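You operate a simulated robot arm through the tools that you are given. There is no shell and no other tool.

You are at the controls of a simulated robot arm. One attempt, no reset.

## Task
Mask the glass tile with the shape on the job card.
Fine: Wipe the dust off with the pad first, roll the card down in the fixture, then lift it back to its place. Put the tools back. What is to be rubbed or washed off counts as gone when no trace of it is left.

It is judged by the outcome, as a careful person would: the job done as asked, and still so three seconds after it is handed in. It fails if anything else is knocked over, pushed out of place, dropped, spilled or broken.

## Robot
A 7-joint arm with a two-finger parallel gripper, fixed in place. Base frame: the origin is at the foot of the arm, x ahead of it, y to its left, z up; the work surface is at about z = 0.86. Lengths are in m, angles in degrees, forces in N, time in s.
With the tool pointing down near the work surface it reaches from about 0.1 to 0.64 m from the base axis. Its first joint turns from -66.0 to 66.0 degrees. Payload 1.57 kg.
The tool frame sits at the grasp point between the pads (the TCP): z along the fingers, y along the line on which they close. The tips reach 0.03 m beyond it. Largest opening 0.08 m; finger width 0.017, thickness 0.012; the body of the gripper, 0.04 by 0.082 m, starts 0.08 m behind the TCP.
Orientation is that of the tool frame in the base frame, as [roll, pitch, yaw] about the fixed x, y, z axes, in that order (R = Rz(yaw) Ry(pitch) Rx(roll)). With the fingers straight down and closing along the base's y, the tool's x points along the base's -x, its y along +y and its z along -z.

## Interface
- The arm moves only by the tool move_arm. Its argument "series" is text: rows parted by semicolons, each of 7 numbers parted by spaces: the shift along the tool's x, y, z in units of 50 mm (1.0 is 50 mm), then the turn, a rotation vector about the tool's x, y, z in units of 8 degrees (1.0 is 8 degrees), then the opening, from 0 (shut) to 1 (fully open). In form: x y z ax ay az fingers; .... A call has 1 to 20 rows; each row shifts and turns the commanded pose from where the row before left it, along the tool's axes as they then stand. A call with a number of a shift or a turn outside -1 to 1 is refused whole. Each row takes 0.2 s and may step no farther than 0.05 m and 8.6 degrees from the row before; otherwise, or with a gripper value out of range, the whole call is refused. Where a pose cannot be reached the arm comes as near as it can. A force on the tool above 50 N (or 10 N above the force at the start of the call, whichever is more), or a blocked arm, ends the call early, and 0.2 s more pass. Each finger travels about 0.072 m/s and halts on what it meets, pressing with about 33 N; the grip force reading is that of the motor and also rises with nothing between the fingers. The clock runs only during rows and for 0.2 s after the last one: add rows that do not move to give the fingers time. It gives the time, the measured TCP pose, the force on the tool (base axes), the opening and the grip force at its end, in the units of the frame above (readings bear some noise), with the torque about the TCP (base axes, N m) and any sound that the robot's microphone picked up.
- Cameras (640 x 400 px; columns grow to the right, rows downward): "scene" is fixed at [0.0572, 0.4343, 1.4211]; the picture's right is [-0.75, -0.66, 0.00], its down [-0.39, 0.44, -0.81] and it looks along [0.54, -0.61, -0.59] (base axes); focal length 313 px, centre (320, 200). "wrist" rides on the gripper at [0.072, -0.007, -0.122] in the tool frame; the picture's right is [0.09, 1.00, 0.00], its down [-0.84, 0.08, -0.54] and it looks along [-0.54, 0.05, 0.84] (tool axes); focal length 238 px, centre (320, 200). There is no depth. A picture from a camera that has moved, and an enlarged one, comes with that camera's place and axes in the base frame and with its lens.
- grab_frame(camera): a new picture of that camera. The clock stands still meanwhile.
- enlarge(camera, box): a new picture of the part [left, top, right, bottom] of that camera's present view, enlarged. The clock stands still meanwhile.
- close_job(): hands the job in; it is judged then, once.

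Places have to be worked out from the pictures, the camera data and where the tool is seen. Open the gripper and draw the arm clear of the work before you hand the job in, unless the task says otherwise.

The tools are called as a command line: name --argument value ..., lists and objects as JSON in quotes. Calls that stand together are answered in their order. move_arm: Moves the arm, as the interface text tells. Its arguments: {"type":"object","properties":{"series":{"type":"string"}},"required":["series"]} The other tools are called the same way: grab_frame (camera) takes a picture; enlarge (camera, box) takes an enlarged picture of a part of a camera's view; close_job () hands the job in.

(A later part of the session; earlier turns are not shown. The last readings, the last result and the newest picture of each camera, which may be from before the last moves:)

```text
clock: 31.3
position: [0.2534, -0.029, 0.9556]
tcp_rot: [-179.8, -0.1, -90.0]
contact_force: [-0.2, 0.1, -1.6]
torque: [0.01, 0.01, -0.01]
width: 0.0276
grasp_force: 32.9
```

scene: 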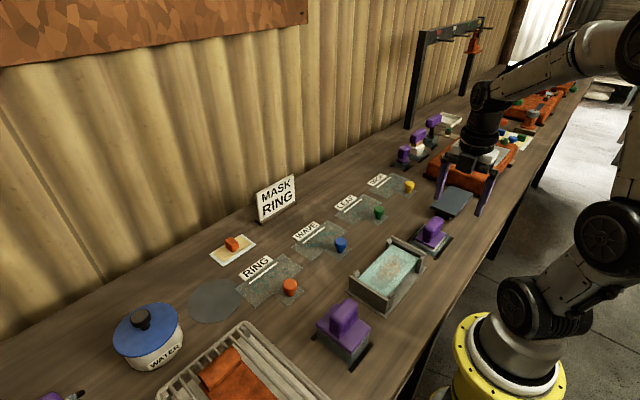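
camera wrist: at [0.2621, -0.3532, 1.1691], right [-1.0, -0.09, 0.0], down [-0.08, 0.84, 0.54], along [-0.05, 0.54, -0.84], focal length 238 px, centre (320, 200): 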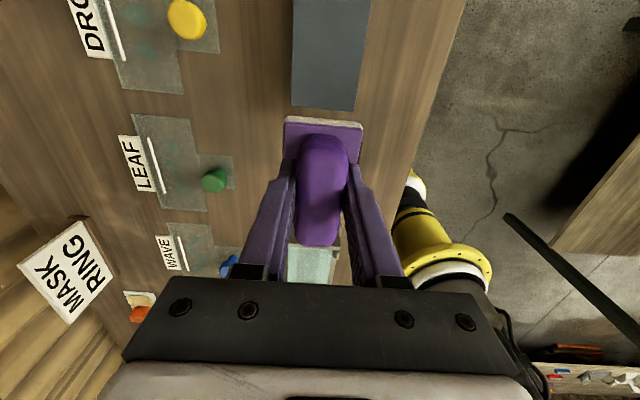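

The pad is just above the tile. I'll ease it down by small steps and wipe.

move_arm --series "0 -0.05 0.04 0 0 0 0;0 0 0.03 0 0 0 0;0 0 0.03 0 0 0 0;0 0 0.02 0 0 0 0;0 0 0 0 0 0 0"

```text
clock: 32.5
position: [0.2571, -0.03, 0.9514]
tcp_rot: [-179.7, -0.1, -90.1]
contact_force: [-5.7, -1.5, 21.2]
torque: [0.04, 0.79, 0.02]
width: 0.0278
grasp_force: 32.6
```

Pressing 21 N. I'll ease it slightly and wipe with longer strokes.

move_arm --series "-0.2 0 -0.015 0 0 0 0;-0.25 0 0 0 0 0 0;0.25 0 0 0 0 0 0;0.25 0 0 0 0 0 0;0.25 0 0 0 0 0 0;0.2 0.05 0 0 0 0 0;-0.25 0.03 0 0 0 0 0;-0.25 0 0 0 0 0 0;-0.25 0 0 0 0 0 0;-0.2 0 0 0 0 0 0;0.25 -0.05 0 0 0 0 0;0.25 -0.05 0 0 0 0 0;0.25 0 0 0 0 0 0;0.2 0 0 0 0 0 0;-0.25 0 0 0 0 0 0;-0.25 0.03 0 0 0 0 0;-0.25 0 0 0 0 0 0;-0.2 0 0 0 0 0 0;0.25 0 0 0 0 0 0;0.25 0 0 0 0 0 0"

move_arm --series "0 0 -0.2 0 0 0 0;0 0 -0.4 0 0 0 0;0 0 -0.4 0 0 0 0;0.4 0 -0.3 0 0 0 0;0.7 0 0 0 0 0 0;0.7 0 0 0 0 0 0;0.7 0 0 0 0 0 0;0.7 0 0 0 0 0 0;0.3 0.1 0 0 0 0 0;0 0.1 0 0 0 0 0"

enlarge --camera "scene" --box '[360, 240, 420, 290]'

enlarge --camera "scene" --box '[330, 150, 480, 320]'

```text
clock: 36.7
position: [0.2589, -0.0315, 0.9495]
tcp_rot: [-179.5, 0.2, -90.1]
contact_force: [0.7, 31.8, 37.2]
torque: [0.69, 0.25, -0.25]
width: 0.028
grasp_force: 33.2
```

```text
clock: 38.9
position: [0.2474, -0.2068, 1.0158]
tcp_rot: [-179.7, 0.1, -90.0]
contact_force: [-0.1, 0.0, -0.8]
torque: [-0.02, -0.01, -0.03]
width: 0.0279
grasp_force: 32.8
```

```text
8.00 times, centred on (390, 265) of scene
camera zoom: at [0.0572, 0.4343, 1.4211], right [-0.75, -0.66, 0.0], down [-0.39, 0.44, -0.81], along [0.54, -0.61, -0.59], focal length 2508 px, centre (-240, -320)
```

zoom: 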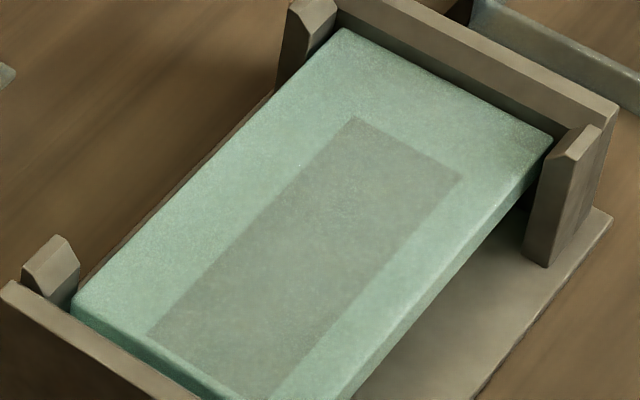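

```text
2.35 times, centred on (405, 235) of scene
camera zoom: at [0.0572, 0.4343, 1.4211], right [-0.75, -0.66, 0.0], down [-0.39, 0.44, -0.81], along [0.54, -0.61, -0.59], focal length 738 px, centre (120, 118)
```

zoom: 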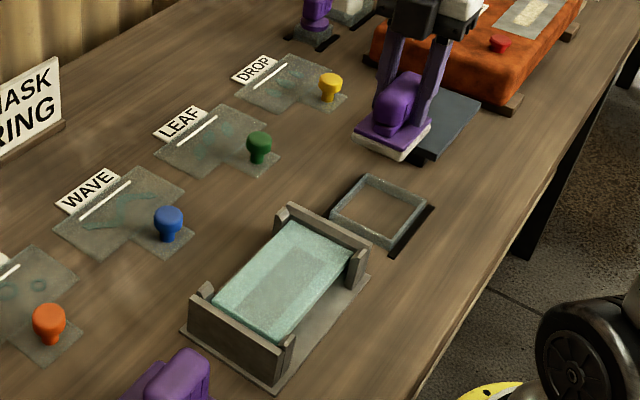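

The grey field is unchanged by wiping and did not even move with the tile, so it is not dust; the brown dust is fully gone. Next I'll return the pad to its frame, first checking alignment.

move_arm --series "0 0.1 0 0 0 0 0;0 0 0.4 0 0 0 0;0 0 0.4 0 0 0 0;0 0 0 0 0 0 0;0 0 0 0 0 0 0"

enlarge --camera "wrist" --box '[200, 20, 440, 280]'

enlarge --camera "scene" --box '[380, 180, 490, 280]'

```text
clock: 40.1
position: [0.241, -0.2056, 0.9752]
tcp_rot: [-179.7, 0.0, -90.0]
contact_force: [-1.1, 0.5, -1.5]
torque: [0.01, 0.02, 0.03]
width: 0.0275
grasp_force: 33.4
```

```text
1.54 times, centred on (320, 150) of wrist
camera zoom: at [0.2485, -0.2791, 1.0976], right [-1.0, -0.09, 0.0], down [-0.08, 0.84, 0.54], along [-0.05, 0.54, -0.84], focal length 367 px, centre (320, 277)
```

zoom: 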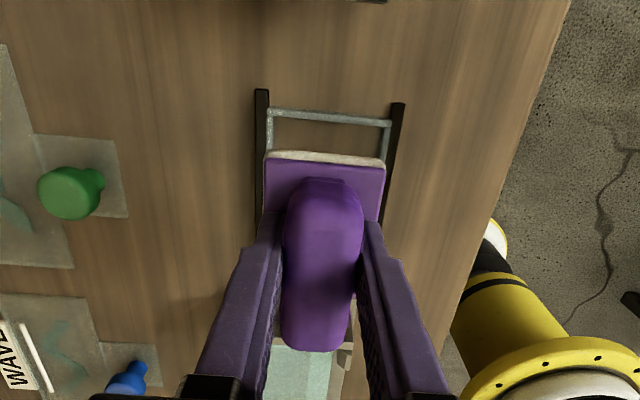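

```text
4.00 times, centred on (435, 230) of scene
camera zoom: at [0.0572, 0.4343, 1.4211], right [-0.75, -0.66, 0.0], down [-0.39, 0.44, -0.81], along [0.54, -0.61, -0.59], focal length 1254 px, centre (-140, 80)
```

zoom: 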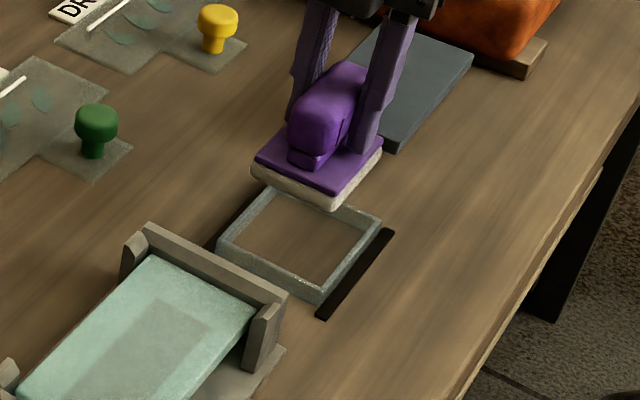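

The pad has not slipped in the grip. I'll lower it into the frame gradually.

move_arm --series "0 0 0.3 0 0 0 0;0 0 0.3 0 0 0 0;0 0 0.2 0 0 0 0;0 0 0.1 0 0 0 0;0 0 0 0 0 0 0;0 0 0 0 0 0 0"

enlarge --camera "wrist" --box '[200, 20, 440, 280]'

enlarge --camera "scene" --box '[400, 190, 470, 260]'

```text
clock: 41.5
position: [0.2427, -0.2058, 0.9304]
tcp_rot: [-179.7, -0.1, -90.0]
contact_force: [1.1, -0.1, -1.2]
torque: [-0.03, 0.01, 0.0]
width: 0.0275
grasp_force: 32.9
```

```text
1.54 times, centred on (320, 150) of wrist
camera zoom: at [0.2486, -0.2792, 1.0525], right [-1.0, -0.09, 0.0], down [-0.08, 0.84, 0.54], along [-0.05, 0.54, -0.84], focal length 367 px, centre (320, 277)
```

zoom: 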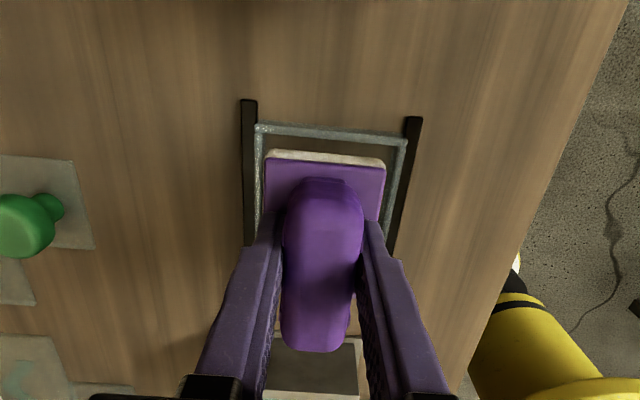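

```text
5.71 times, centred on (435, 225) of scene
camera zoom: at [0.0572, 0.4343, 1.4211], right [-0.75, -0.66, 0.0], down [-0.39, 0.44, -0.81], along [0.54, -0.61, -0.59], focal length 1791 px, centre (-337, 57)
```

zoom: 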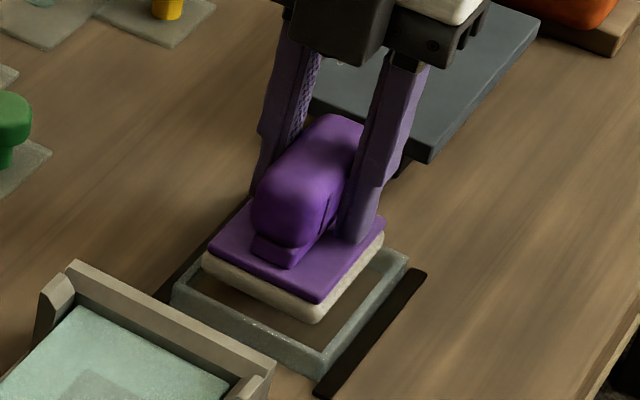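

It is aligned with the frame, so I'll set it down.

move_arm --series "0 0 0.12 0 0 0 0;0 0 0.1 0 0 0 0;0 0 0.07 0 0 0 0;0 0 0.03 0 0 0 0;0 0 0 0 0 0 0"

enlarge --camera "scene" --box '[400, 190, 470, 260]'

```text
clock: 42.7
position: [0.2426, -0.2068, 0.9138]
tcp_rot: [-179.6, 0.0, -90.0]
contact_force: [0.3, -1.2, -2.2]
torque: [0.02, -0.01, 0.02]
width: 0.0276
grasp_force: 32.5
```

```text
5.71 times, centred on (435, 225) of scene
camera zoom: at [0.0572, 0.4343, 1.4211], right [-0.75, -0.66, 0.0], down [-0.39, 0.44, -0.81], along [0.54, -0.61, -0.59], focal length 1791 px, centre (-337, 57)
```

zoom: 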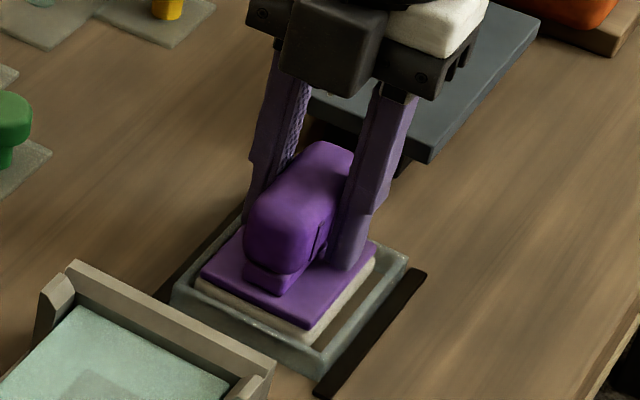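

It is nearly seated. I'll lower 1.5 mm more, open, and rise.

move_arm --series "0 0 0.03 0 0 0 0;0 0 0 0 0 0 0;0 0 0 0 0 0 0.5;0 0 0 0 0 0 1;0 0 0 0 0 0 1;0 0 0 0 0 0 1;0 0 -0.5 0 0 0 1;0 0 -0.8 0 0 0 1;0 0 -0.8 0 0 0 1;0 0 -0.5 0 0 0 1;0 0 0 0 0 0 1"

enlarge --camera "scene" --box '[360, 170, 480, 300]'

grab_frame --camera "wrist"

```text
clock: 45.1
position: [0.2418, -0.2088, 1.0436]
tcp_rot: [-179.7, -0.1, -90.0]
contact_force: [-0.3, -1.0, -0.7]
torque: [0.02, 0.0, -0.05]
width: 0.0798
grasp_force: 0.1
```

```text
3.08 times, centred on (420, 235) of scene
camera zoom: at [0.0572, 0.4343, 1.4211], right [-0.75, -0.66, 0.0], down [-0.39, 0.44, -0.81], along [0.54, -0.61, -0.59], focal length 964 px, centre (12, 92)
```

zoom: 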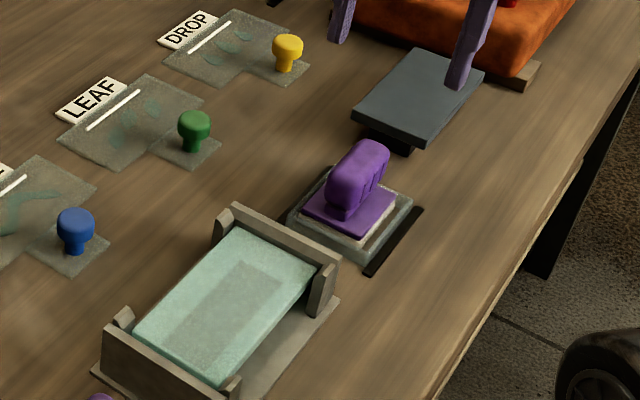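

```text
taken
camera wrist: at [0.2482, -0.2813, 1.1658], right [-1.0, -0.09, 0.0], down [-0.08, 0.84, 0.54], along [-0.05, 0.54, -0.84], focal length 238 px, centre (320, 200)
```

wrist: 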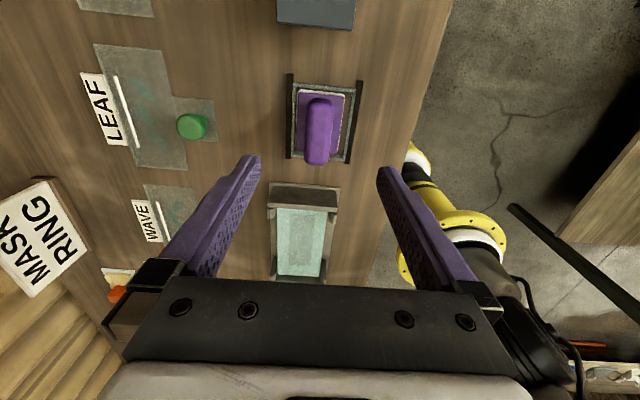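

The pad is back in its frame. Now I'll go above the RING card's orange knob, estimated at (0.389, 0.154), keeping the fingers closing along x.

move_arm --series "-0.5 -0.2 0 0 0 0 1;-0.8 -0.3 0 0 0 0 1;-0.8 -0.3 0 0 0 0 1;-0.8 -0.3 0 0 0 0 1;-0.8 -0.3 0 0 0 0 1;-0.8 -0.3 0 0 0 0 1;-0.8 -0.3 0 0 0 0 1;-0.8 -0.34 0 0 0 0 1;-0.7 -0.3 0 0 0 0 1;-0.36 -0.3 0 0 0 0 1;0 0 0 0 0 0 1"

grab_frame --camera "wrist"

grab_frame --camera "scene"

```text
clock: 47.5
position: [0.3917, 0.1513, 1.0454]
tcp_rot: [-179.6, 0.0, -90.1]
contact_force: [-0.3, 0.5, 0.7]
torque: [-0.03, 0.02, 0.03]
width: 0.0801
grasp_force: 0.1
```

```text
taken
camera wrist: at [0.3979, 0.0784, 1.1672], right [-1.0, -0.09, 0.0], down [-0.08, 0.84, 0.54], along [-0.05, 0.54, -0.84], focal length 238 px, centre (320, 200)
```

wrist: 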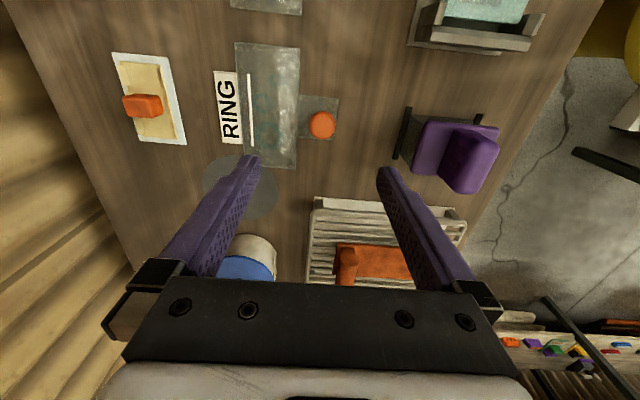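

```text
taken
```

scene: 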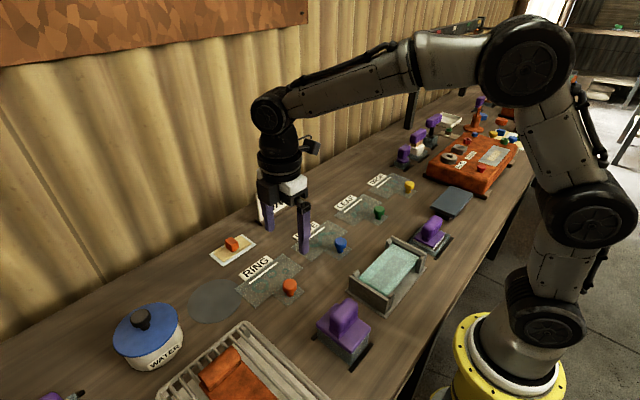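

The knob is at about (0.390, 0.153), top near z 0.90. I'll descend partway and check centring.

move_arm --series "-0.03 0.02 0.5 0 0 0 1;0 0 0.7 0 0 0 1;0 0 0.7 0 0 0 1;0 0 0.4 0 0 0 1;0 0 0 0 0 0 1"

enlarge --camera "wrist" --box '[200, 20, 440, 280]'

enlarge --camera "scene" --box '[230, 230, 350, 330]'

```text
clock: 48.7
position: [0.3884, 0.1517, 0.9282]
tcp_rot: [-179.8, 0.0, -90.0]
contact_force: [0.0, 0.5, -0.4]
torque: [0.0, -0.01, -0.02]
width: 0.08
grasp_force: 0.1
```

```text
1.54 times, centred on (320, 150) of wrist
camera zoom: at [0.3952, 0.0795, 1.0501], right [-1.0, -0.09, 0.0], down [-0.08, 0.84, 0.54], along [-0.05, 0.54, -0.84], focal length 367 px, centre (320, 277)
```

zoom: 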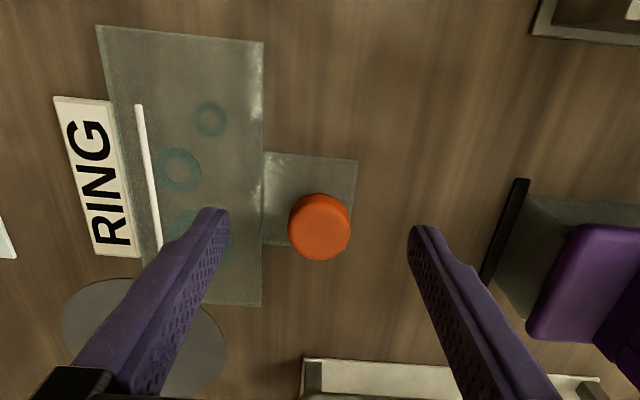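

```text
4.00 times, centred on (290, 280) of scene
camera zoom: at [0.0572, 0.4343, 1.4211], right [-0.75, -0.66, 0.0], down [-0.39, 0.44, -0.81], along [0.54, -0.61, -0.59], focal length 1254 px, centre (440, -120)
```

zoom: 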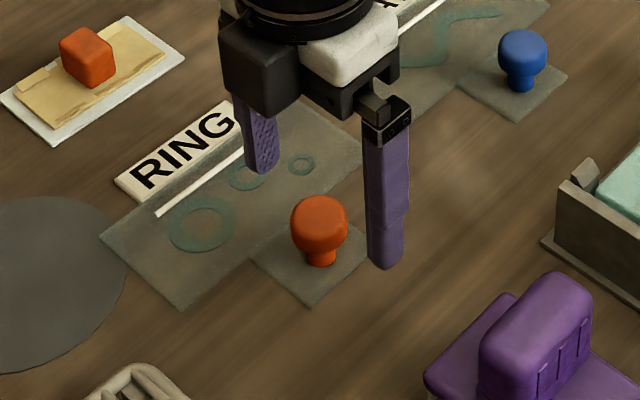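

The knob is centred between the fingers. I'll descend to z≈0.900 and grip it.

move_arm --series "0 0 0.3 0 0 0 1;0 0 0.26 0 0 0 1;0 0 0 0 0 0 1;0 0 0 0 0 0 0;0 0 0 0 0 0 0;0 0 0 0 0 0 0;0 0 0 0 0 0 0;0 0 0 0 0 0 0"

enlarge --camera "scene" --box '[230, 230, 350, 330]'

enlarge --camera "wrist" --box '[200, 20, 440, 280]'

```text
clock: 50.5
position: [0.3892, 0.1516, 0.8998]
tcp_rot: [-179.8, 0.0, -90.0]
contact_force: [-0.1, 0.7, -0.4]
torque: [0.01, 0.06, 0.01]
width: 0.0284
grasp_force: 32.9
```

```text
4.00 times, centred on (290, 280) of scene
camera zoom: at [0.0572, 0.4343, 1.4211], right [-0.75, -0.66, 0.0], down [-0.39, 0.44, -0.81], along [0.54, -0.61, -0.59], focal length 1254 px, centre (440, -120)
```

zoom: 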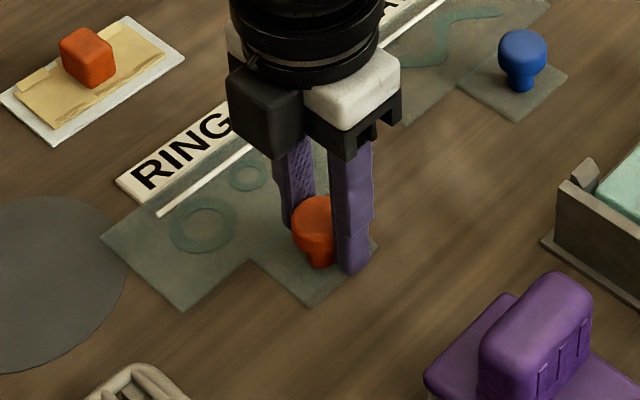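

```text
1.54 times, centred on (320, 150) of wrist
camera zoom: at [0.3948, 0.0792, 1.0228], right [-1.0, -0.09, 0.0], down [-0.08, 0.84, 0.54], along [-0.05, 0.54, -0.84], focal length 367 px, centre (320, 277)
```

zoom: 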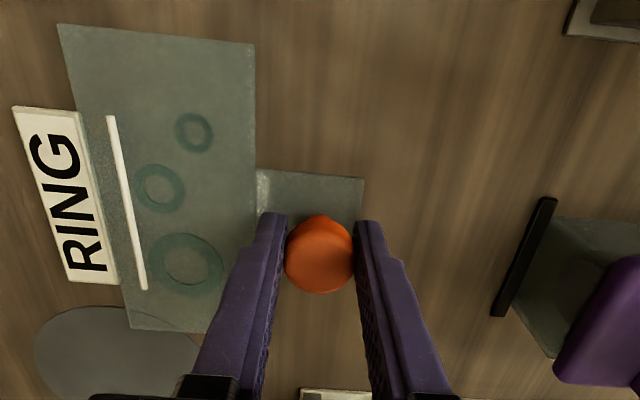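

The knob is gripped at home pose (0.389, 0.1516, 0.900). I'll lift slowly and check that the card stays level.

move_arm --series "0 0 -0.1 0 0 0 0;0 0 -0.15 0 0 0 0;0 0 -0.25 0 0 0 0;0 0 -0.35 0 0 0 0;0 0 -0.4 0 0 0 0;0 0 -0.4 0 0 0 0;0 0 -0.3 0 0 0 0;0 0 -0.15 0 0 0 0;0 0 0 0 0 0 0"

enlarge --camera "scene" --box '[200, 190, 380, 330]'

grab_frame --camera "wrist"

```text
clock: 52.5
position: [0.3875, 0.153, 1.0057]
tcp_rot: [-179.7, 0.1, -90.0]
contact_force: [0.7, -0.6, -0.5]
torque: [-0.01, 0.01, 0.01]
width: 0.0286
grasp_force: 33.3
```

```text
2.86 times, centred on (290, 260) of scene
camera zoom: at [0.0572, 0.4343, 1.4211], right [-0.75, -0.66, 0.0], down [-0.39, 0.44, -0.81], along [0.54, -0.61, -0.59], focal length 896 px, centre (406, 29)
```

zoom: 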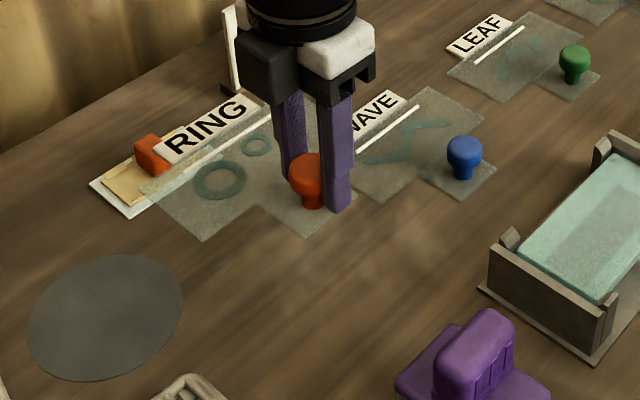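

```text
taken
camera wrist: at [0.3937, 0.08, 1.1276], right [-1.0, -0.09, 0.0], down [-0.08, 0.84, 0.54], along [-0.05, 0.54, -0.84], focal length 238 px, centre (320, 200)
```

wrist: 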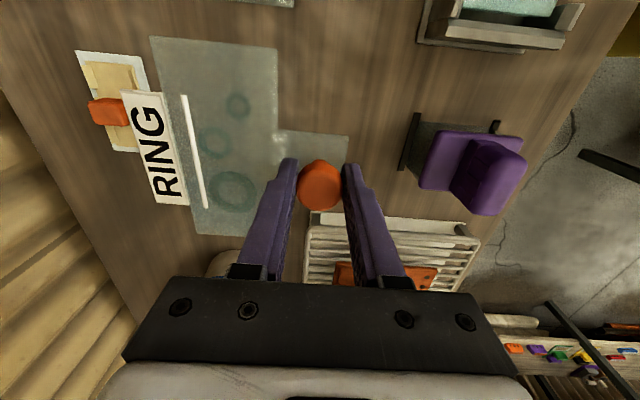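

The label is part of the card, and the card hangs level. I'll carry it over in y first, then in x, to stand above the fixture with the TCP at about (0.190, -0.022).

move_arm --series "0.3 0 -0.3 0 0 0 0;0.5 0 -0.3 0 0 0 0;0.6 0 0 0 0 0 0;0.6 0 0 0 0 0 0;0.6 0 0 0 0 0 0;0.5 0.1 0 0 0 0 0;0.3 0.4 0 0 0 0 0;0.1 0.6 0 0 0 0 0;0 0.7 0 0 0 0 0;0 0.7 0 0 0 0 0;0 0.7 0 0 0 0 0;0 0.5 0 0 0 0 0;0 0.25 0 0 0 0 0;0 0 0 0 0 0 0"

grab_frame --camera "wrist"

enlarge --camera "scene" --box '[310, 180, 450, 320]'

```text
clock: 55.5
position: [0.1901, -0.0231, 1.0359]
tcp_rot: [-179.7, 0.0, -89.9]
contact_force: [0.6, 0.1, 0.0]
torque: [-0.01, 0.07, -0.02]
width: 0.0286
grasp_force: 32.9
```

```text
taken
camera wrist: at [0.1967, -0.0957, 1.1584], right [-1.0, -0.09, 0.0], down [-0.08, 0.84, 0.54], along [-0.05, 0.54, -0.84], focal length 238 px, centre (320, 200)
```

wrist: 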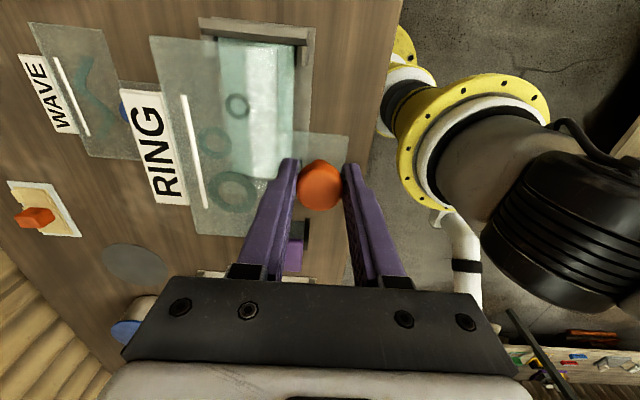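

```text
2.86 times, centred on (380, 250) of scene
camera zoom: at [0.0572, 0.4343, 1.4211], right [-0.75, -0.66, 0.0], down [-0.39, 0.44, -0.81], along [0.54, -0.61, -0.59], focal length 896 px, centre (149, 57)
```

zoom: 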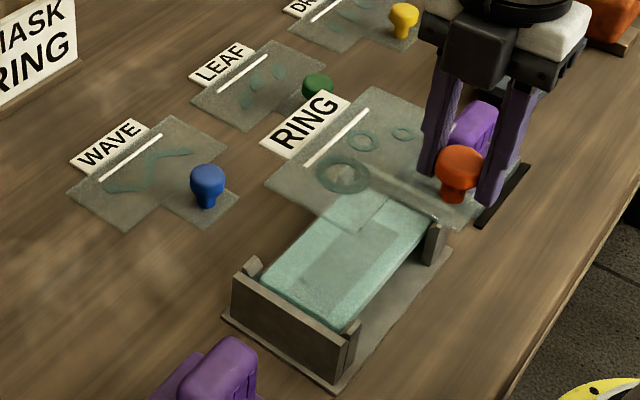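

The card is over the tile. I'll lower partway and check it against the posts.

move_arm --series "0 0 0.4 0 0 0 0;0 0 0.4 0 0 0 0;0 0 0.3 0 0 0 0;0 0 0.2 0 0 0 0;0 0 0 0 0 0 0;0 0 0 0 0 0 0"

enlarge --camera "wrist" --box '[120, 0, 380, 280]'

enlarge --camera "scene" --box '[330, 215, 440, 315]'

```text
clock: 56.9
position: [0.1904, -0.0235, 0.9695]
tcp_rot: [-179.8, 0.1, -90.0]
contact_force: [-0.1, -0.7, -1.6]
torque: [-0.02, 0.01, 0.01]
width: 0.0286
grasp_force: 33.2
```

```text
1.43 times, centred on (250, 140) of wrist
camera zoom: at [0.1972, -0.096, 1.0927], right [-1.0, -0.09, 0.0], down [-0.08, 0.84, 0.54], along [-0.05, 0.54, -0.84], focal length 340 px, centre (420, 286)
```

zoom: 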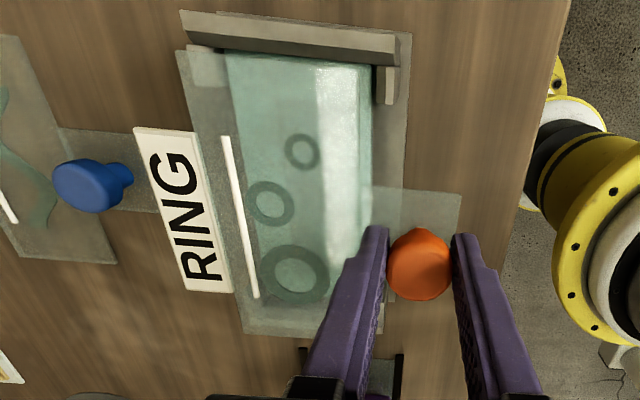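

```text
4.00 times, centred on (385, 265) of scene
camera zoom: at [0.0572, 0.4343, 1.4211], right [-0.75, -0.66, 0.0], down [-0.39, 0.44, -0.81], along [0.54, -0.61, -0.59], focal length 1254 px, centre (60, -60)
```

zoom: 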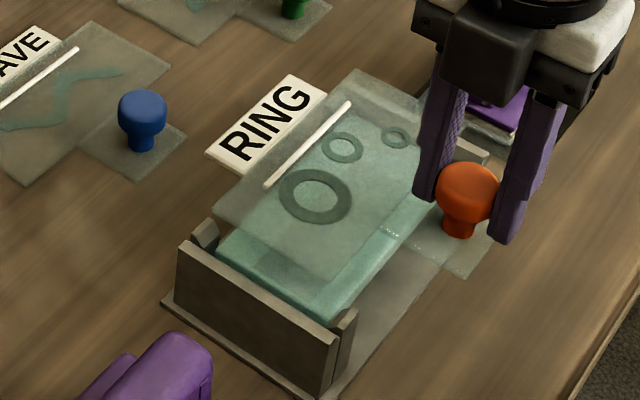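

I'll lower another centimetre so the card hovers just above the posts, and look again.

move_arm --series "0 0 0.1 0 0 0 0;0 0 0.1 0 0 0 0;0 0 0 0 0 0 0;0 0 0 0 0 0 0"

enlarge --camera "wrist" --box '[160, 0, 320, 110]'

enlarge --camera "scene" --box '[350, 225, 440, 305]'

enlarge --camera "wrist" --box '[160, 120, 320, 260]'

```text
clock: 57.9
position: [0.1906, -0.0224, 0.9593]
tcp_rot: [-179.7, 0.1, -90.0]
contact_force: [0.9, 0.5, -1.1]
torque: [0.02, 0.05, 0.02]
width: 0.0289
grasp_force: 32.6
```

```text
3.64 times, centred on (240, 55) of wrist
camera zoom: at [0.1979, -0.0953, 1.0822], right [-1.0, -0.09, 0.0], down [-0.08, 0.84, 0.54], along [-0.05, 0.54, -0.84], focal length 867 px, centre (611, 727)
```

zoom: 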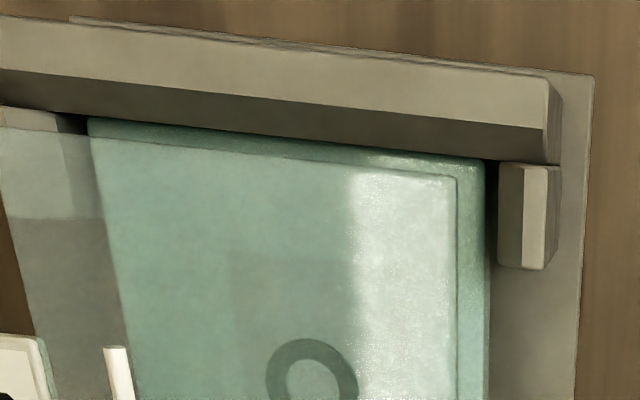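

```text
5.00 times, centred on (395, 265) of scene
camera zoom: at [0.0572, 0.4343, 1.4211], right [-0.75, -0.66, 0.0], down [-0.39, 0.44, -0.81], along [0.54, -0.61, -0.59], focal length 1567 px, centre (-55, -125)
```

zoom: 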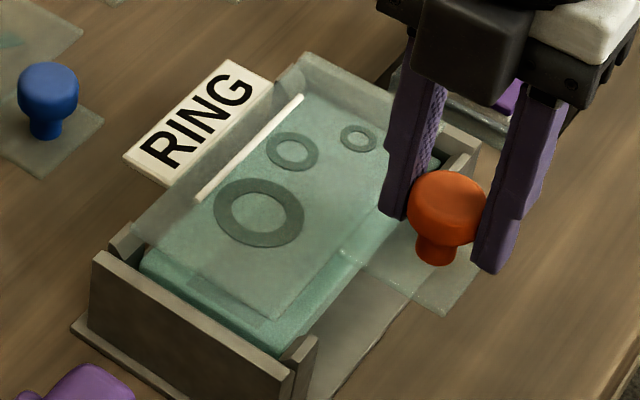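

```text
2.86 times, centred on (240, 190) of wrist
camera zoom: at [0.1979, -0.0953, 1.0822], right [-1.0, -0.09, 0.0], down [-0.08, 0.84, 0.54], along [-0.05, 0.54, -0.84], focal length 681 px, centre (549, 229)
```

zoom: 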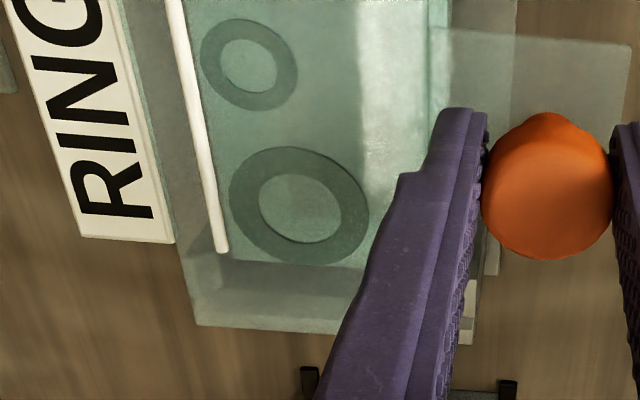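

The card is about 3 mm too far in +x relative to the slot between the posts. I'll shift it by -3 mm and lower gently, watching the force.

move_arm --series "0 0.06 0 0 0 0 0;0 0 0.06 0 0 0 0;0 0 0.06 0 0 0 0;0 0 0.06 0 0 0 0;0 0 0.06 0 0 0 0;0 0 0 0 0 0 0"

enlarge --camera "wrist" --box '[140, 0, 340, 130]'

enlarge --camera "scene" --box '[350, 225, 440, 305]'

```text
clock: 59.3
position: [0.1877, -0.0213, 0.9478]
tcp_rot: [-179.7, 0.0, -89.9]
contact_force: [0.3, -0.5, -1.6]
torque: [-0.04, 0.0, 0.02]
width: 0.0285
grasp_force: 33.1
```

```text
3.08 times, centred on (240, 65) of wrist
camera zoom: at [0.1945, -0.0948, 1.0704], right [-1.0, -0.09, 0.0], down [-0.08, 0.84, 0.54], along [-0.05, 0.54, -0.84], focal length 733 px, centre (566, 615)
```

zoom: 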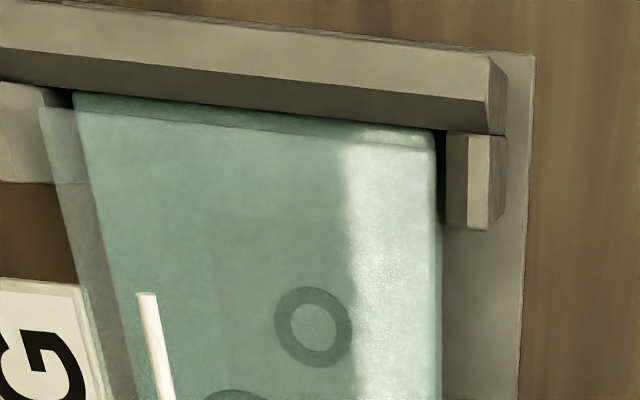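

```text
5.00 times, centred on (395, 265) of scene
camera zoom: at [0.0572, 0.4343, 1.4211], right [-0.75, -0.66, 0.0], down [-0.39, 0.44, -0.81], along [0.54, -0.61, -0.59], focal length 1567 px, centre (-55, -125)
```

zoom: 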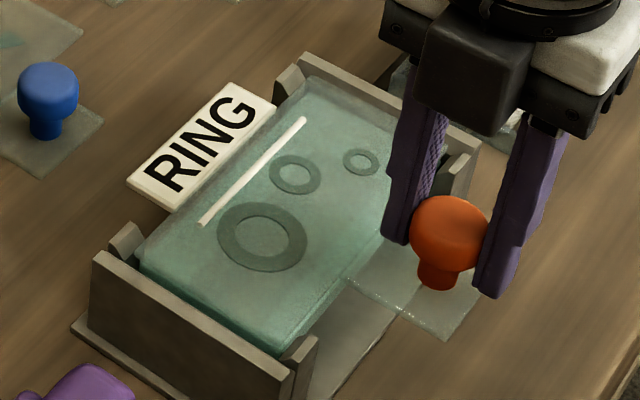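

The card now lines up with the tile within about a millimetre. I'll ease it down the last centimetre.

move_arm --series "0.02 0 0.05 0 0 0 0;0 0 0.05 0 0 0 0;0 0 0.04 0 0 0 0;0 0 0 0 0 0 0"

enlarge --camera "wrist" --box '[140, 0, 340, 130]'

enlarge --camera "scene" --box '[350, 225, 440, 305]'

```text
clock: 60.3
position: [0.188, -0.0236, 0.9409]
tcp_rot: [-179.8, -0.1, -90.0]
contact_force: [0.0, -0.7, -1.0]
torque: [-0.01, 0.03, 0.01]
width: 0.0287
grasp_force: 33.4
```

```text
3.08 times, centred on (240, 65) of wrist
camera zoom: at [0.1947, -0.0961, 1.0636], right [-1.0, -0.09, 0.0], down [-0.08, 0.84, 0.54], along [-0.05, 0.54, -0.84], focal length 733 px, centre (566, 615)
```

zoom: 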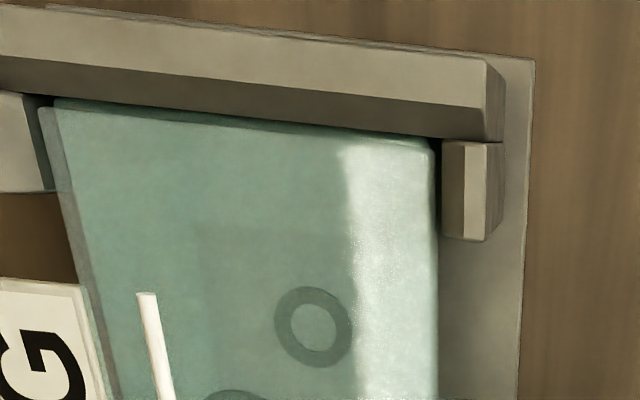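

```text
5.00 times, centred on (395, 265) of scene
camera zoom: at [0.0572, 0.4343, 1.4211], right [-0.75, -0.66, 0.0], down [-0.39, 0.44, -0.81], along [0.54, -0.61, -0.59], focal length 1567 px, centre (-55, -125)
```

zoom: 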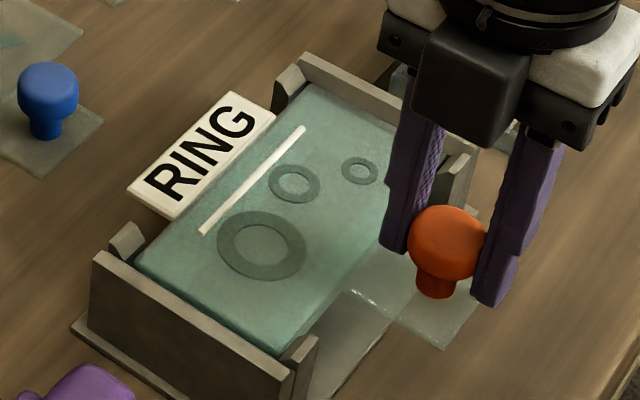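

It is almost on the tile. I'll take a few more small steps until it touches.

move_arm --series "0 0 0.03 0 0 0 0;0 0 0.03 0 0 0 0;0 0 0 0 0 0 0"

enlarge --camera "scene" --box '[350, 225, 440, 305]'

```text
clock: 61.1
position: [0.1886, -0.0233, 0.9376]
tcp_rot: [-179.7, 0.1, -90.0]
contact_force: [-0.8, -0.3, 1.9]
torque: [0.01, 0.0, 0.0]
width: 0.0285
grasp_force: 32.7
```

```text
5.00 times, centred on (395, 265) of scene
camera zoom: at [0.0572, 0.4343, 1.4211], right [-0.75, -0.66, 0.0], down [-0.39, 0.44, -0.81], along [0.54, -0.61, -0.59], focal length 1567 px, centre (-55, -125)
```

zoom: 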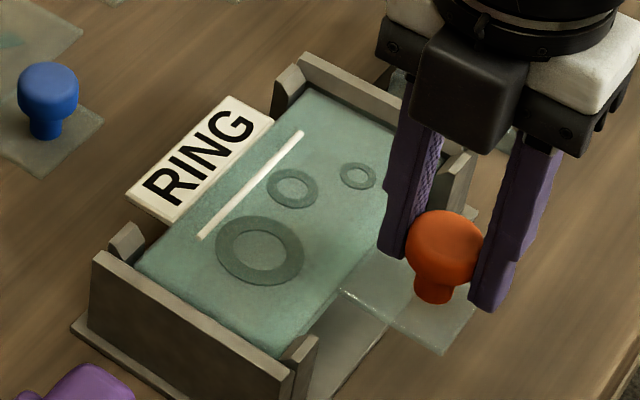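

It has contact. I'll press a touch, open the fingers and rise slightly to check that the card stays put.

move_arm --series "0 0 0.01 0 0 0 0;0 0 0 0 0 0 0.45;0 0 0 0 0 0 0.6;0 0 0 0 0 0 1;0 0 0 0 0 0 1;0 0 0 0 0 0 1"

enlarge --camera "scene" --box '[350, 225, 440, 305]'

```text
clock: 62.5
position: [0.1876, -0.0237, 0.9386]
tcp_rot: [-179.7, 0.0, -90.0]
contact_force: [-0.3, 0.3, 0.6]
torque: [-0.02, 0.01, -0.02]
width: 0.0799
grasp_force: 0.0
```

```text
5.00 times, centred on (395, 265) of scene
camera zoom: at [0.0572, 0.4343, 1.4211], right [-0.75, -0.66, 0.0], down [-0.39, 0.44, -0.81], along [0.54, -0.61, -0.59], focal length 1567 px, centre (-55, -125)
```

zoom: 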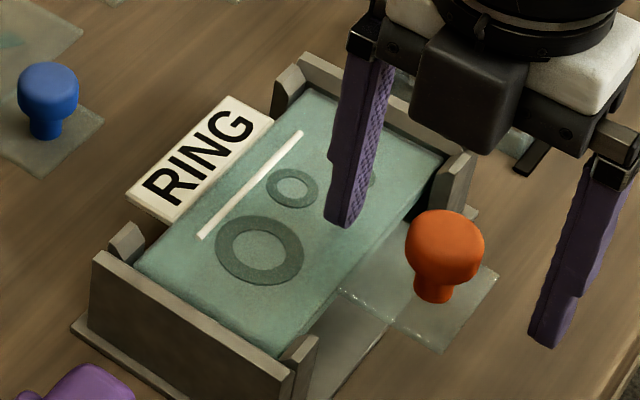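

The card rests stably in the fixture. I'll rise and move above tool A, near (0.232, 0.155), to examine it.

move_arm --series "0 0 -0.4 0 0 0 1;0 0 -0.7 0 0 0 1;0 0 -0.8 0 0 0 1;-0.3 -0.1 -0.6 0 0 0 1;-0.7 -0.2 0 0 0 0 1;-0.7 -0.2 0 0 0 0 1;-0.7 -0.2 0 0 0 0 1;-0.7 -0.2 0 0 0 0 1;-0.3 0 0 0 0 0 1;0 0 0 0 0 0 1"

grab_frame --camera "wrist"

grab_frame --camera "scene"

```text
clock: 64.7
position: [0.2337, 0.1455, 1.0643]
tcp_rot: [-179.6, 0.0, -90.0]
contact_force: [0.0, -0.7, 0.0]
torque: [0.02, -0.02, 0.01]
width: 0.0801
grasp_force: 0.0
```

```text
taken
camera wrist: at [0.2402, 0.0737, 1.1853], right [-1.0, -0.09, 0.0], down [-0.08, 0.84, 0.54], along [-0.05, 0.54, -0.84], focal length 238 px, centre (320, 200)
```

wrist: 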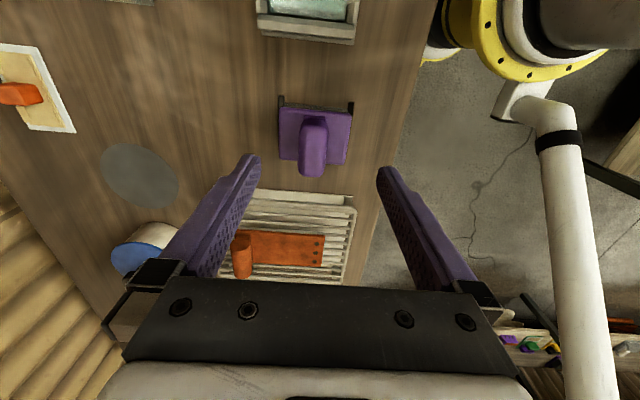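

```text
taken
```

scene: 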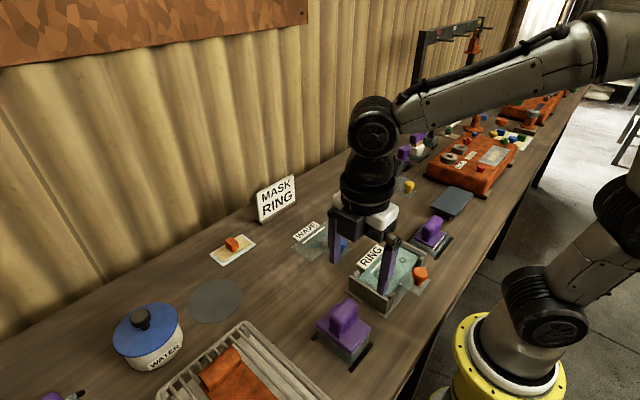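

Tool A's handle is at about (0.239, 0.166), top near z 0.957, with its plate at about z 0.907. I'll centre on it and descend for a grip at TCP z≈0.940.

move_arm --series "-0.38 -0.1 0 0 0 0 1;0 0 0.6 0 0 0 1;0 0 0.6 0 0 0 1;0 0 0.5 0 0 0 1;0 0 0 0 0 0 1;0 0 0 0 0 0 1"

enlarge --camera "wrist" --box '[200, 20, 440, 280]'

enlarge --camera "scene" --box '[290, 250, 410, 380]'

```text
clock: 66.1
position: [0.2383, 0.1656, 0.9776]
tcp_rot: [-179.7, 0.0, -90.1]
contact_force: [-0.1, 0.7, -0.2]
torque: [0.0, -0.01, 0.01]
width: 0.08
grasp_force: 0.0
```

```text
1.54 times, centred on (320, 150) of wrist
camera zoom: at [0.2447, 0.0933, 1.1006], right [-1.0, -0.09, 0.0], down [-0.08, 0.84, 0.54], along [-0.05, 0.54, -0.84], focal length 367 px, centre (320, 277)
```

zoom: 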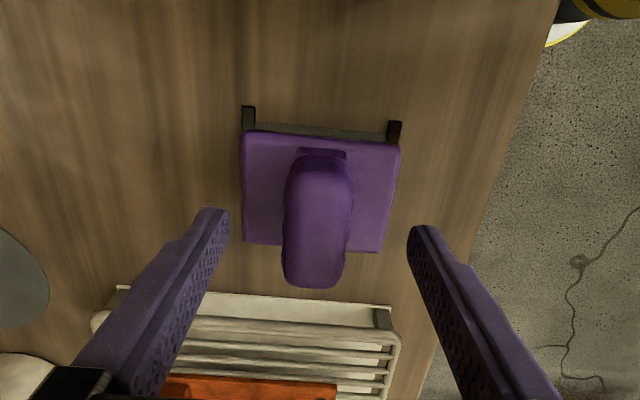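

```text
3.08 times, centred on (350, 315) of scene
camera zoom: at [0.0572, 0.4343, 1.4211], right [-0.75, -0.66, 0.0], down [-0.39, 0.44, -0.81], along [0.54, -0.61, -0.59], focal length 964 px, centre (228, -154)
```

zoom: 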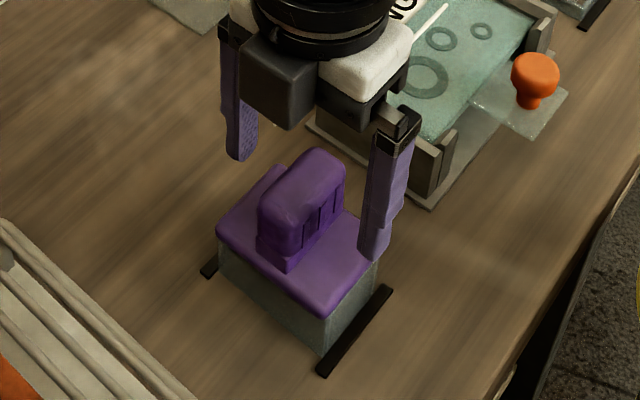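

I'll descend to z≈0.942, watching for contact with the plate.

move_arm --series "0 0 0.35 0 0 0 1;0 0 0.25 0 0 0 1;0 0 0.1 0 0 0 1;0 0 0 0 0 0 1"

enlarge --camera "wrist" --box '[200, 20, 440, 280]'

enlarge --camera "scene" --box '[290, 250, 410, 380]'

```text
clock: 67.1
position: [0.2398, 0.1651, 0.9436]
tcp_rot: [-179.5, 0.3, -90.0]
contact_force: [-13.3, -3.9, 35.3]
torque: [-0.16, -0.62, -0.11]
width: 0.08
grasp_force: 0.1
```

```text
1.54 times, centred on (320, 150) of wrist
camera zoom: at [0.2448, 0.0928, 1.0667], right [-1.0, -0.09, -0.01], down [-0.08, 0.84, 0.54], along [-0.04, 0.54, -0.84], focal length 367 px, centre (320, 277)
```

zoom: 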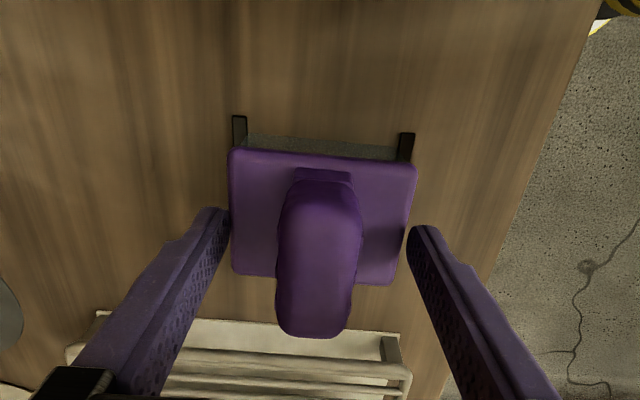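

```text
3.08 times, centred on (350, 315) of scene
camera zoom: at [0.0566, 0.434, 1.4212], right [-0.75, -0.66, 0.0], down [-0.39, 0.44, -0.81], along [0.54, -0.61, -0.59], focal length 964 px, centre (228, -154)
```

zoom: 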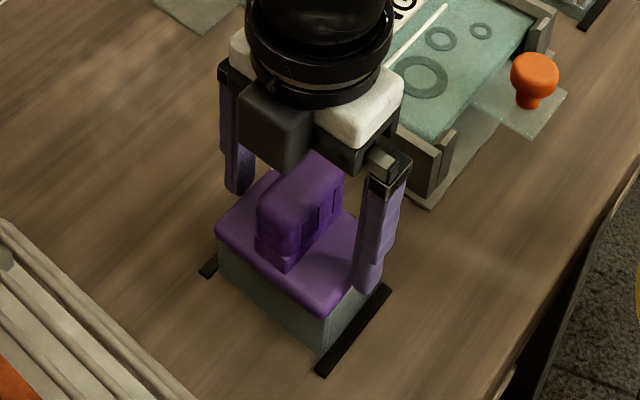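

The fingertips touched the plate (35 N), so the plate top is z≈0.914. I'll back off 3 mm and close.

move_arm --series "0 0 -0.07 0 0 0 1;0 0 0 0 0 0 1;0 0 0 0 0 0 0;0 0 0 0 0 0 0;0 0 0 0 0 0 0;0 0 0 0 0 0 0;0 0 0 0 0 0 0"

enlarge --camera "scene" --box '[290, 250, 410, 380]'

```text
clock: 68.7
position: [0.2385, 0.1647, 0.9471]
tcp_rot: [-179.8, 0.0, -89.9]
contact_force: [-0.2, -0.5, 0.1]
torque: [0.0, 0.01, 0.01]
width: 0.0277
grasp_force: 33.0
```

```text
3.08 times, centred on (350, 315) of scene
camera zoom: at [0.0572, 0.4343, 1.4211], right [-0.75, -0.66, 0.0], down [-0.39, 0.44, -0.81], along [0.54, -0.61, -0.59], focal length 964 px, centre (228, -154)
```

zoom: 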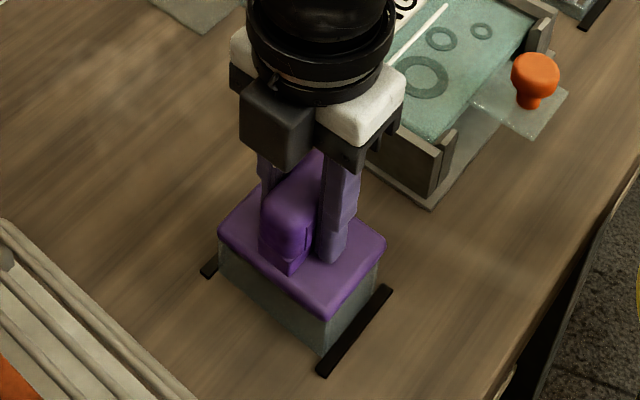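

Gripped; the home pose for tool A is (0.2385, 0.1647, 0.947). I'll lift slowly out of the holder and look at what it is.

move_arm --series "0 0 -0.08 0 0 0 0;0 0 -0.12 0 0 0 0;0 0 -0.2 0 0 0 0;0 0 -0.3 0 0 0 0;0 0 -0.35 0 0 0 0;0 0 -0.35 0 0 0 0;0 0 -0.35 0 0 0 0;0 0 -0.25 0 0 0 0;0 0 0 0 0 0 0"

enlarge --camera "scene" --box '[280, 210, 420, 370]'

grab_frame --camera "wrist"

```text
clock: 70.7
position: [0.2383, 0.1657, 1.0465]
tcp_rot: [-179.7, 0.0, -90.0]
contact_force: [0.3, 0.4, -2.9]
torque: [-0.02, 0.02, 0.0]
width: 0.0278
grasp_force: 32.7
```

```text
2.50 times, centred on (350, 290) of scene
camera zoom: at [0.0572, 0.4343, 1.4211], right [-0.75, -0.66, 0.0], down [-0.39, 0.44, -0.81], along [0.54, -0.61, -0.59], focal length 784 px, centre (245, -25)
```

zoom: 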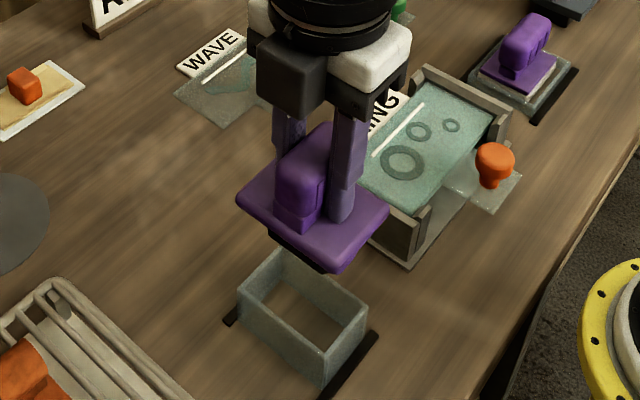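

```text
taken
camera wrist: at [0.2441, 0.093, 1.1692], right [-1.0, -0.09, 0.0], down [-0.08, 0.84, 0.54], along [-0.05, 0.54, -0.84], focal length 238 px, centre (320, 200)
```

wrist: 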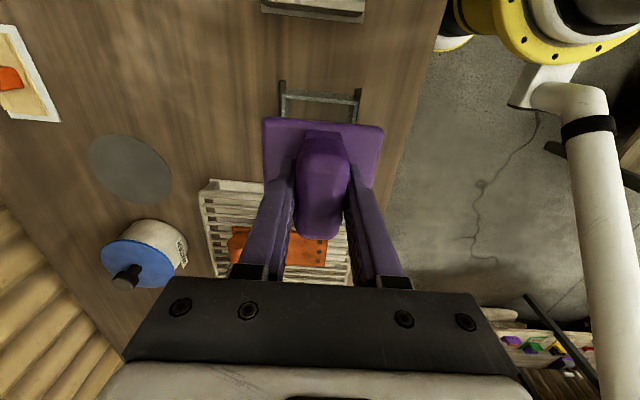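

There is something dark under the plate. I'll raise it so the scene camera can see it more from the side.

move_arm --series "0.2 0 -0.4 0 0 0 0;0.3 0 -0.7 0 0 0 0;0.4 0 -0.8 0 0 0 0;0.4 0 -0.8 0 0 0 0;0.4 0 -0.8 0 0 0 0;0.3 0 -0.7 0 0 0 0;0 0 -0.4 0 0 0 0;0 0 0 0 0 0 0"

enlarge --camera "scene" --box '[260, 80, 440, 240]'

```text
clock: 72.5
position: [0.2374, 0.0659, 1.2773]
tcp_rot: [-179.7, 0.1, -90.0]
contact_force: [0.1, 0.5, -3.1]
torque: [-0.02, 0.02, 0.0]
width: 0.0277
grasp_force: 33.1
```

```text
2.50 times, centred on (350, 160) of scene
camera zoom: at [0.0572, 0.4343, 1.4211], right [-0.75, -0.66, 0.0], down [-0.39, 0.44, -0.81], along [0.54, -0.61, -0.59], focal length 784 px, centre (245, 300)
```

zoom: 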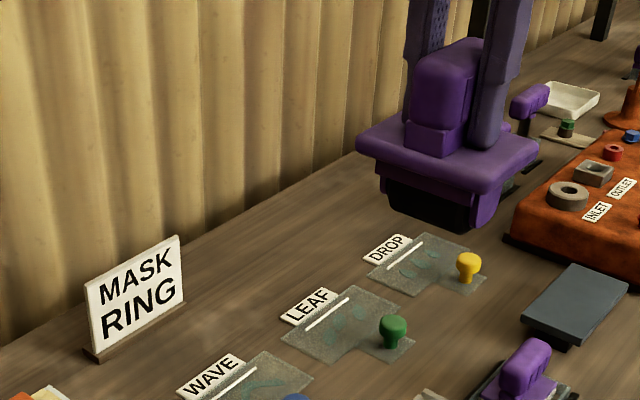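

Tool A is a roller with its drum axis along x. I'll zoom in for its dimensions.

enlarge --camera "scene" --box '[350, 90, 430, 190]'

grab_frame --camera "wrist"

```text
4.00 times, centred on (390, 140) of scene
camera zoom: at [0.0572, 0.4343, 1.4211], right [-0.75, -0.66, 0.0], down [-0.39, 0.44, -0.81], along [0.54, -0.61, -0.59], focal length 1254 px, centre (40, 440)
```

zoom: 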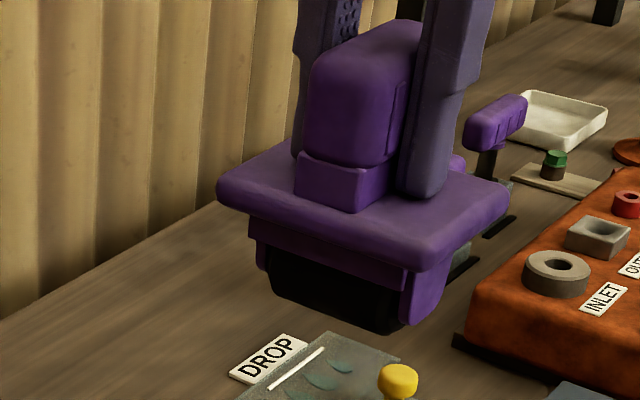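

```text
taken
camera wrist: at [0.2439, -0.0074, 1.3991], right [-1.0, -0.09, 0.0], down [-0.08, 0.84, 0.54], along [-0.05, 0.54, -0.84], focal length 238 px, centre (320, 200)
```

wrist: 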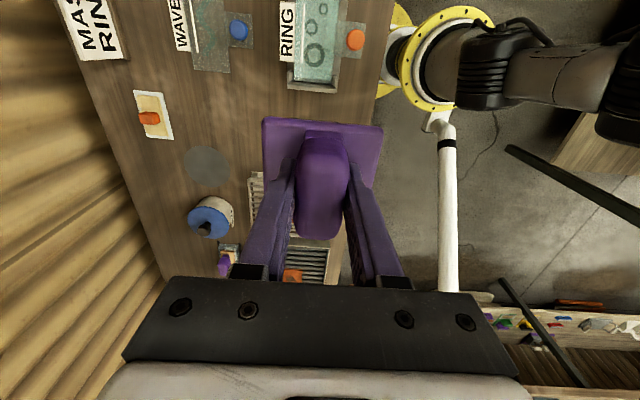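

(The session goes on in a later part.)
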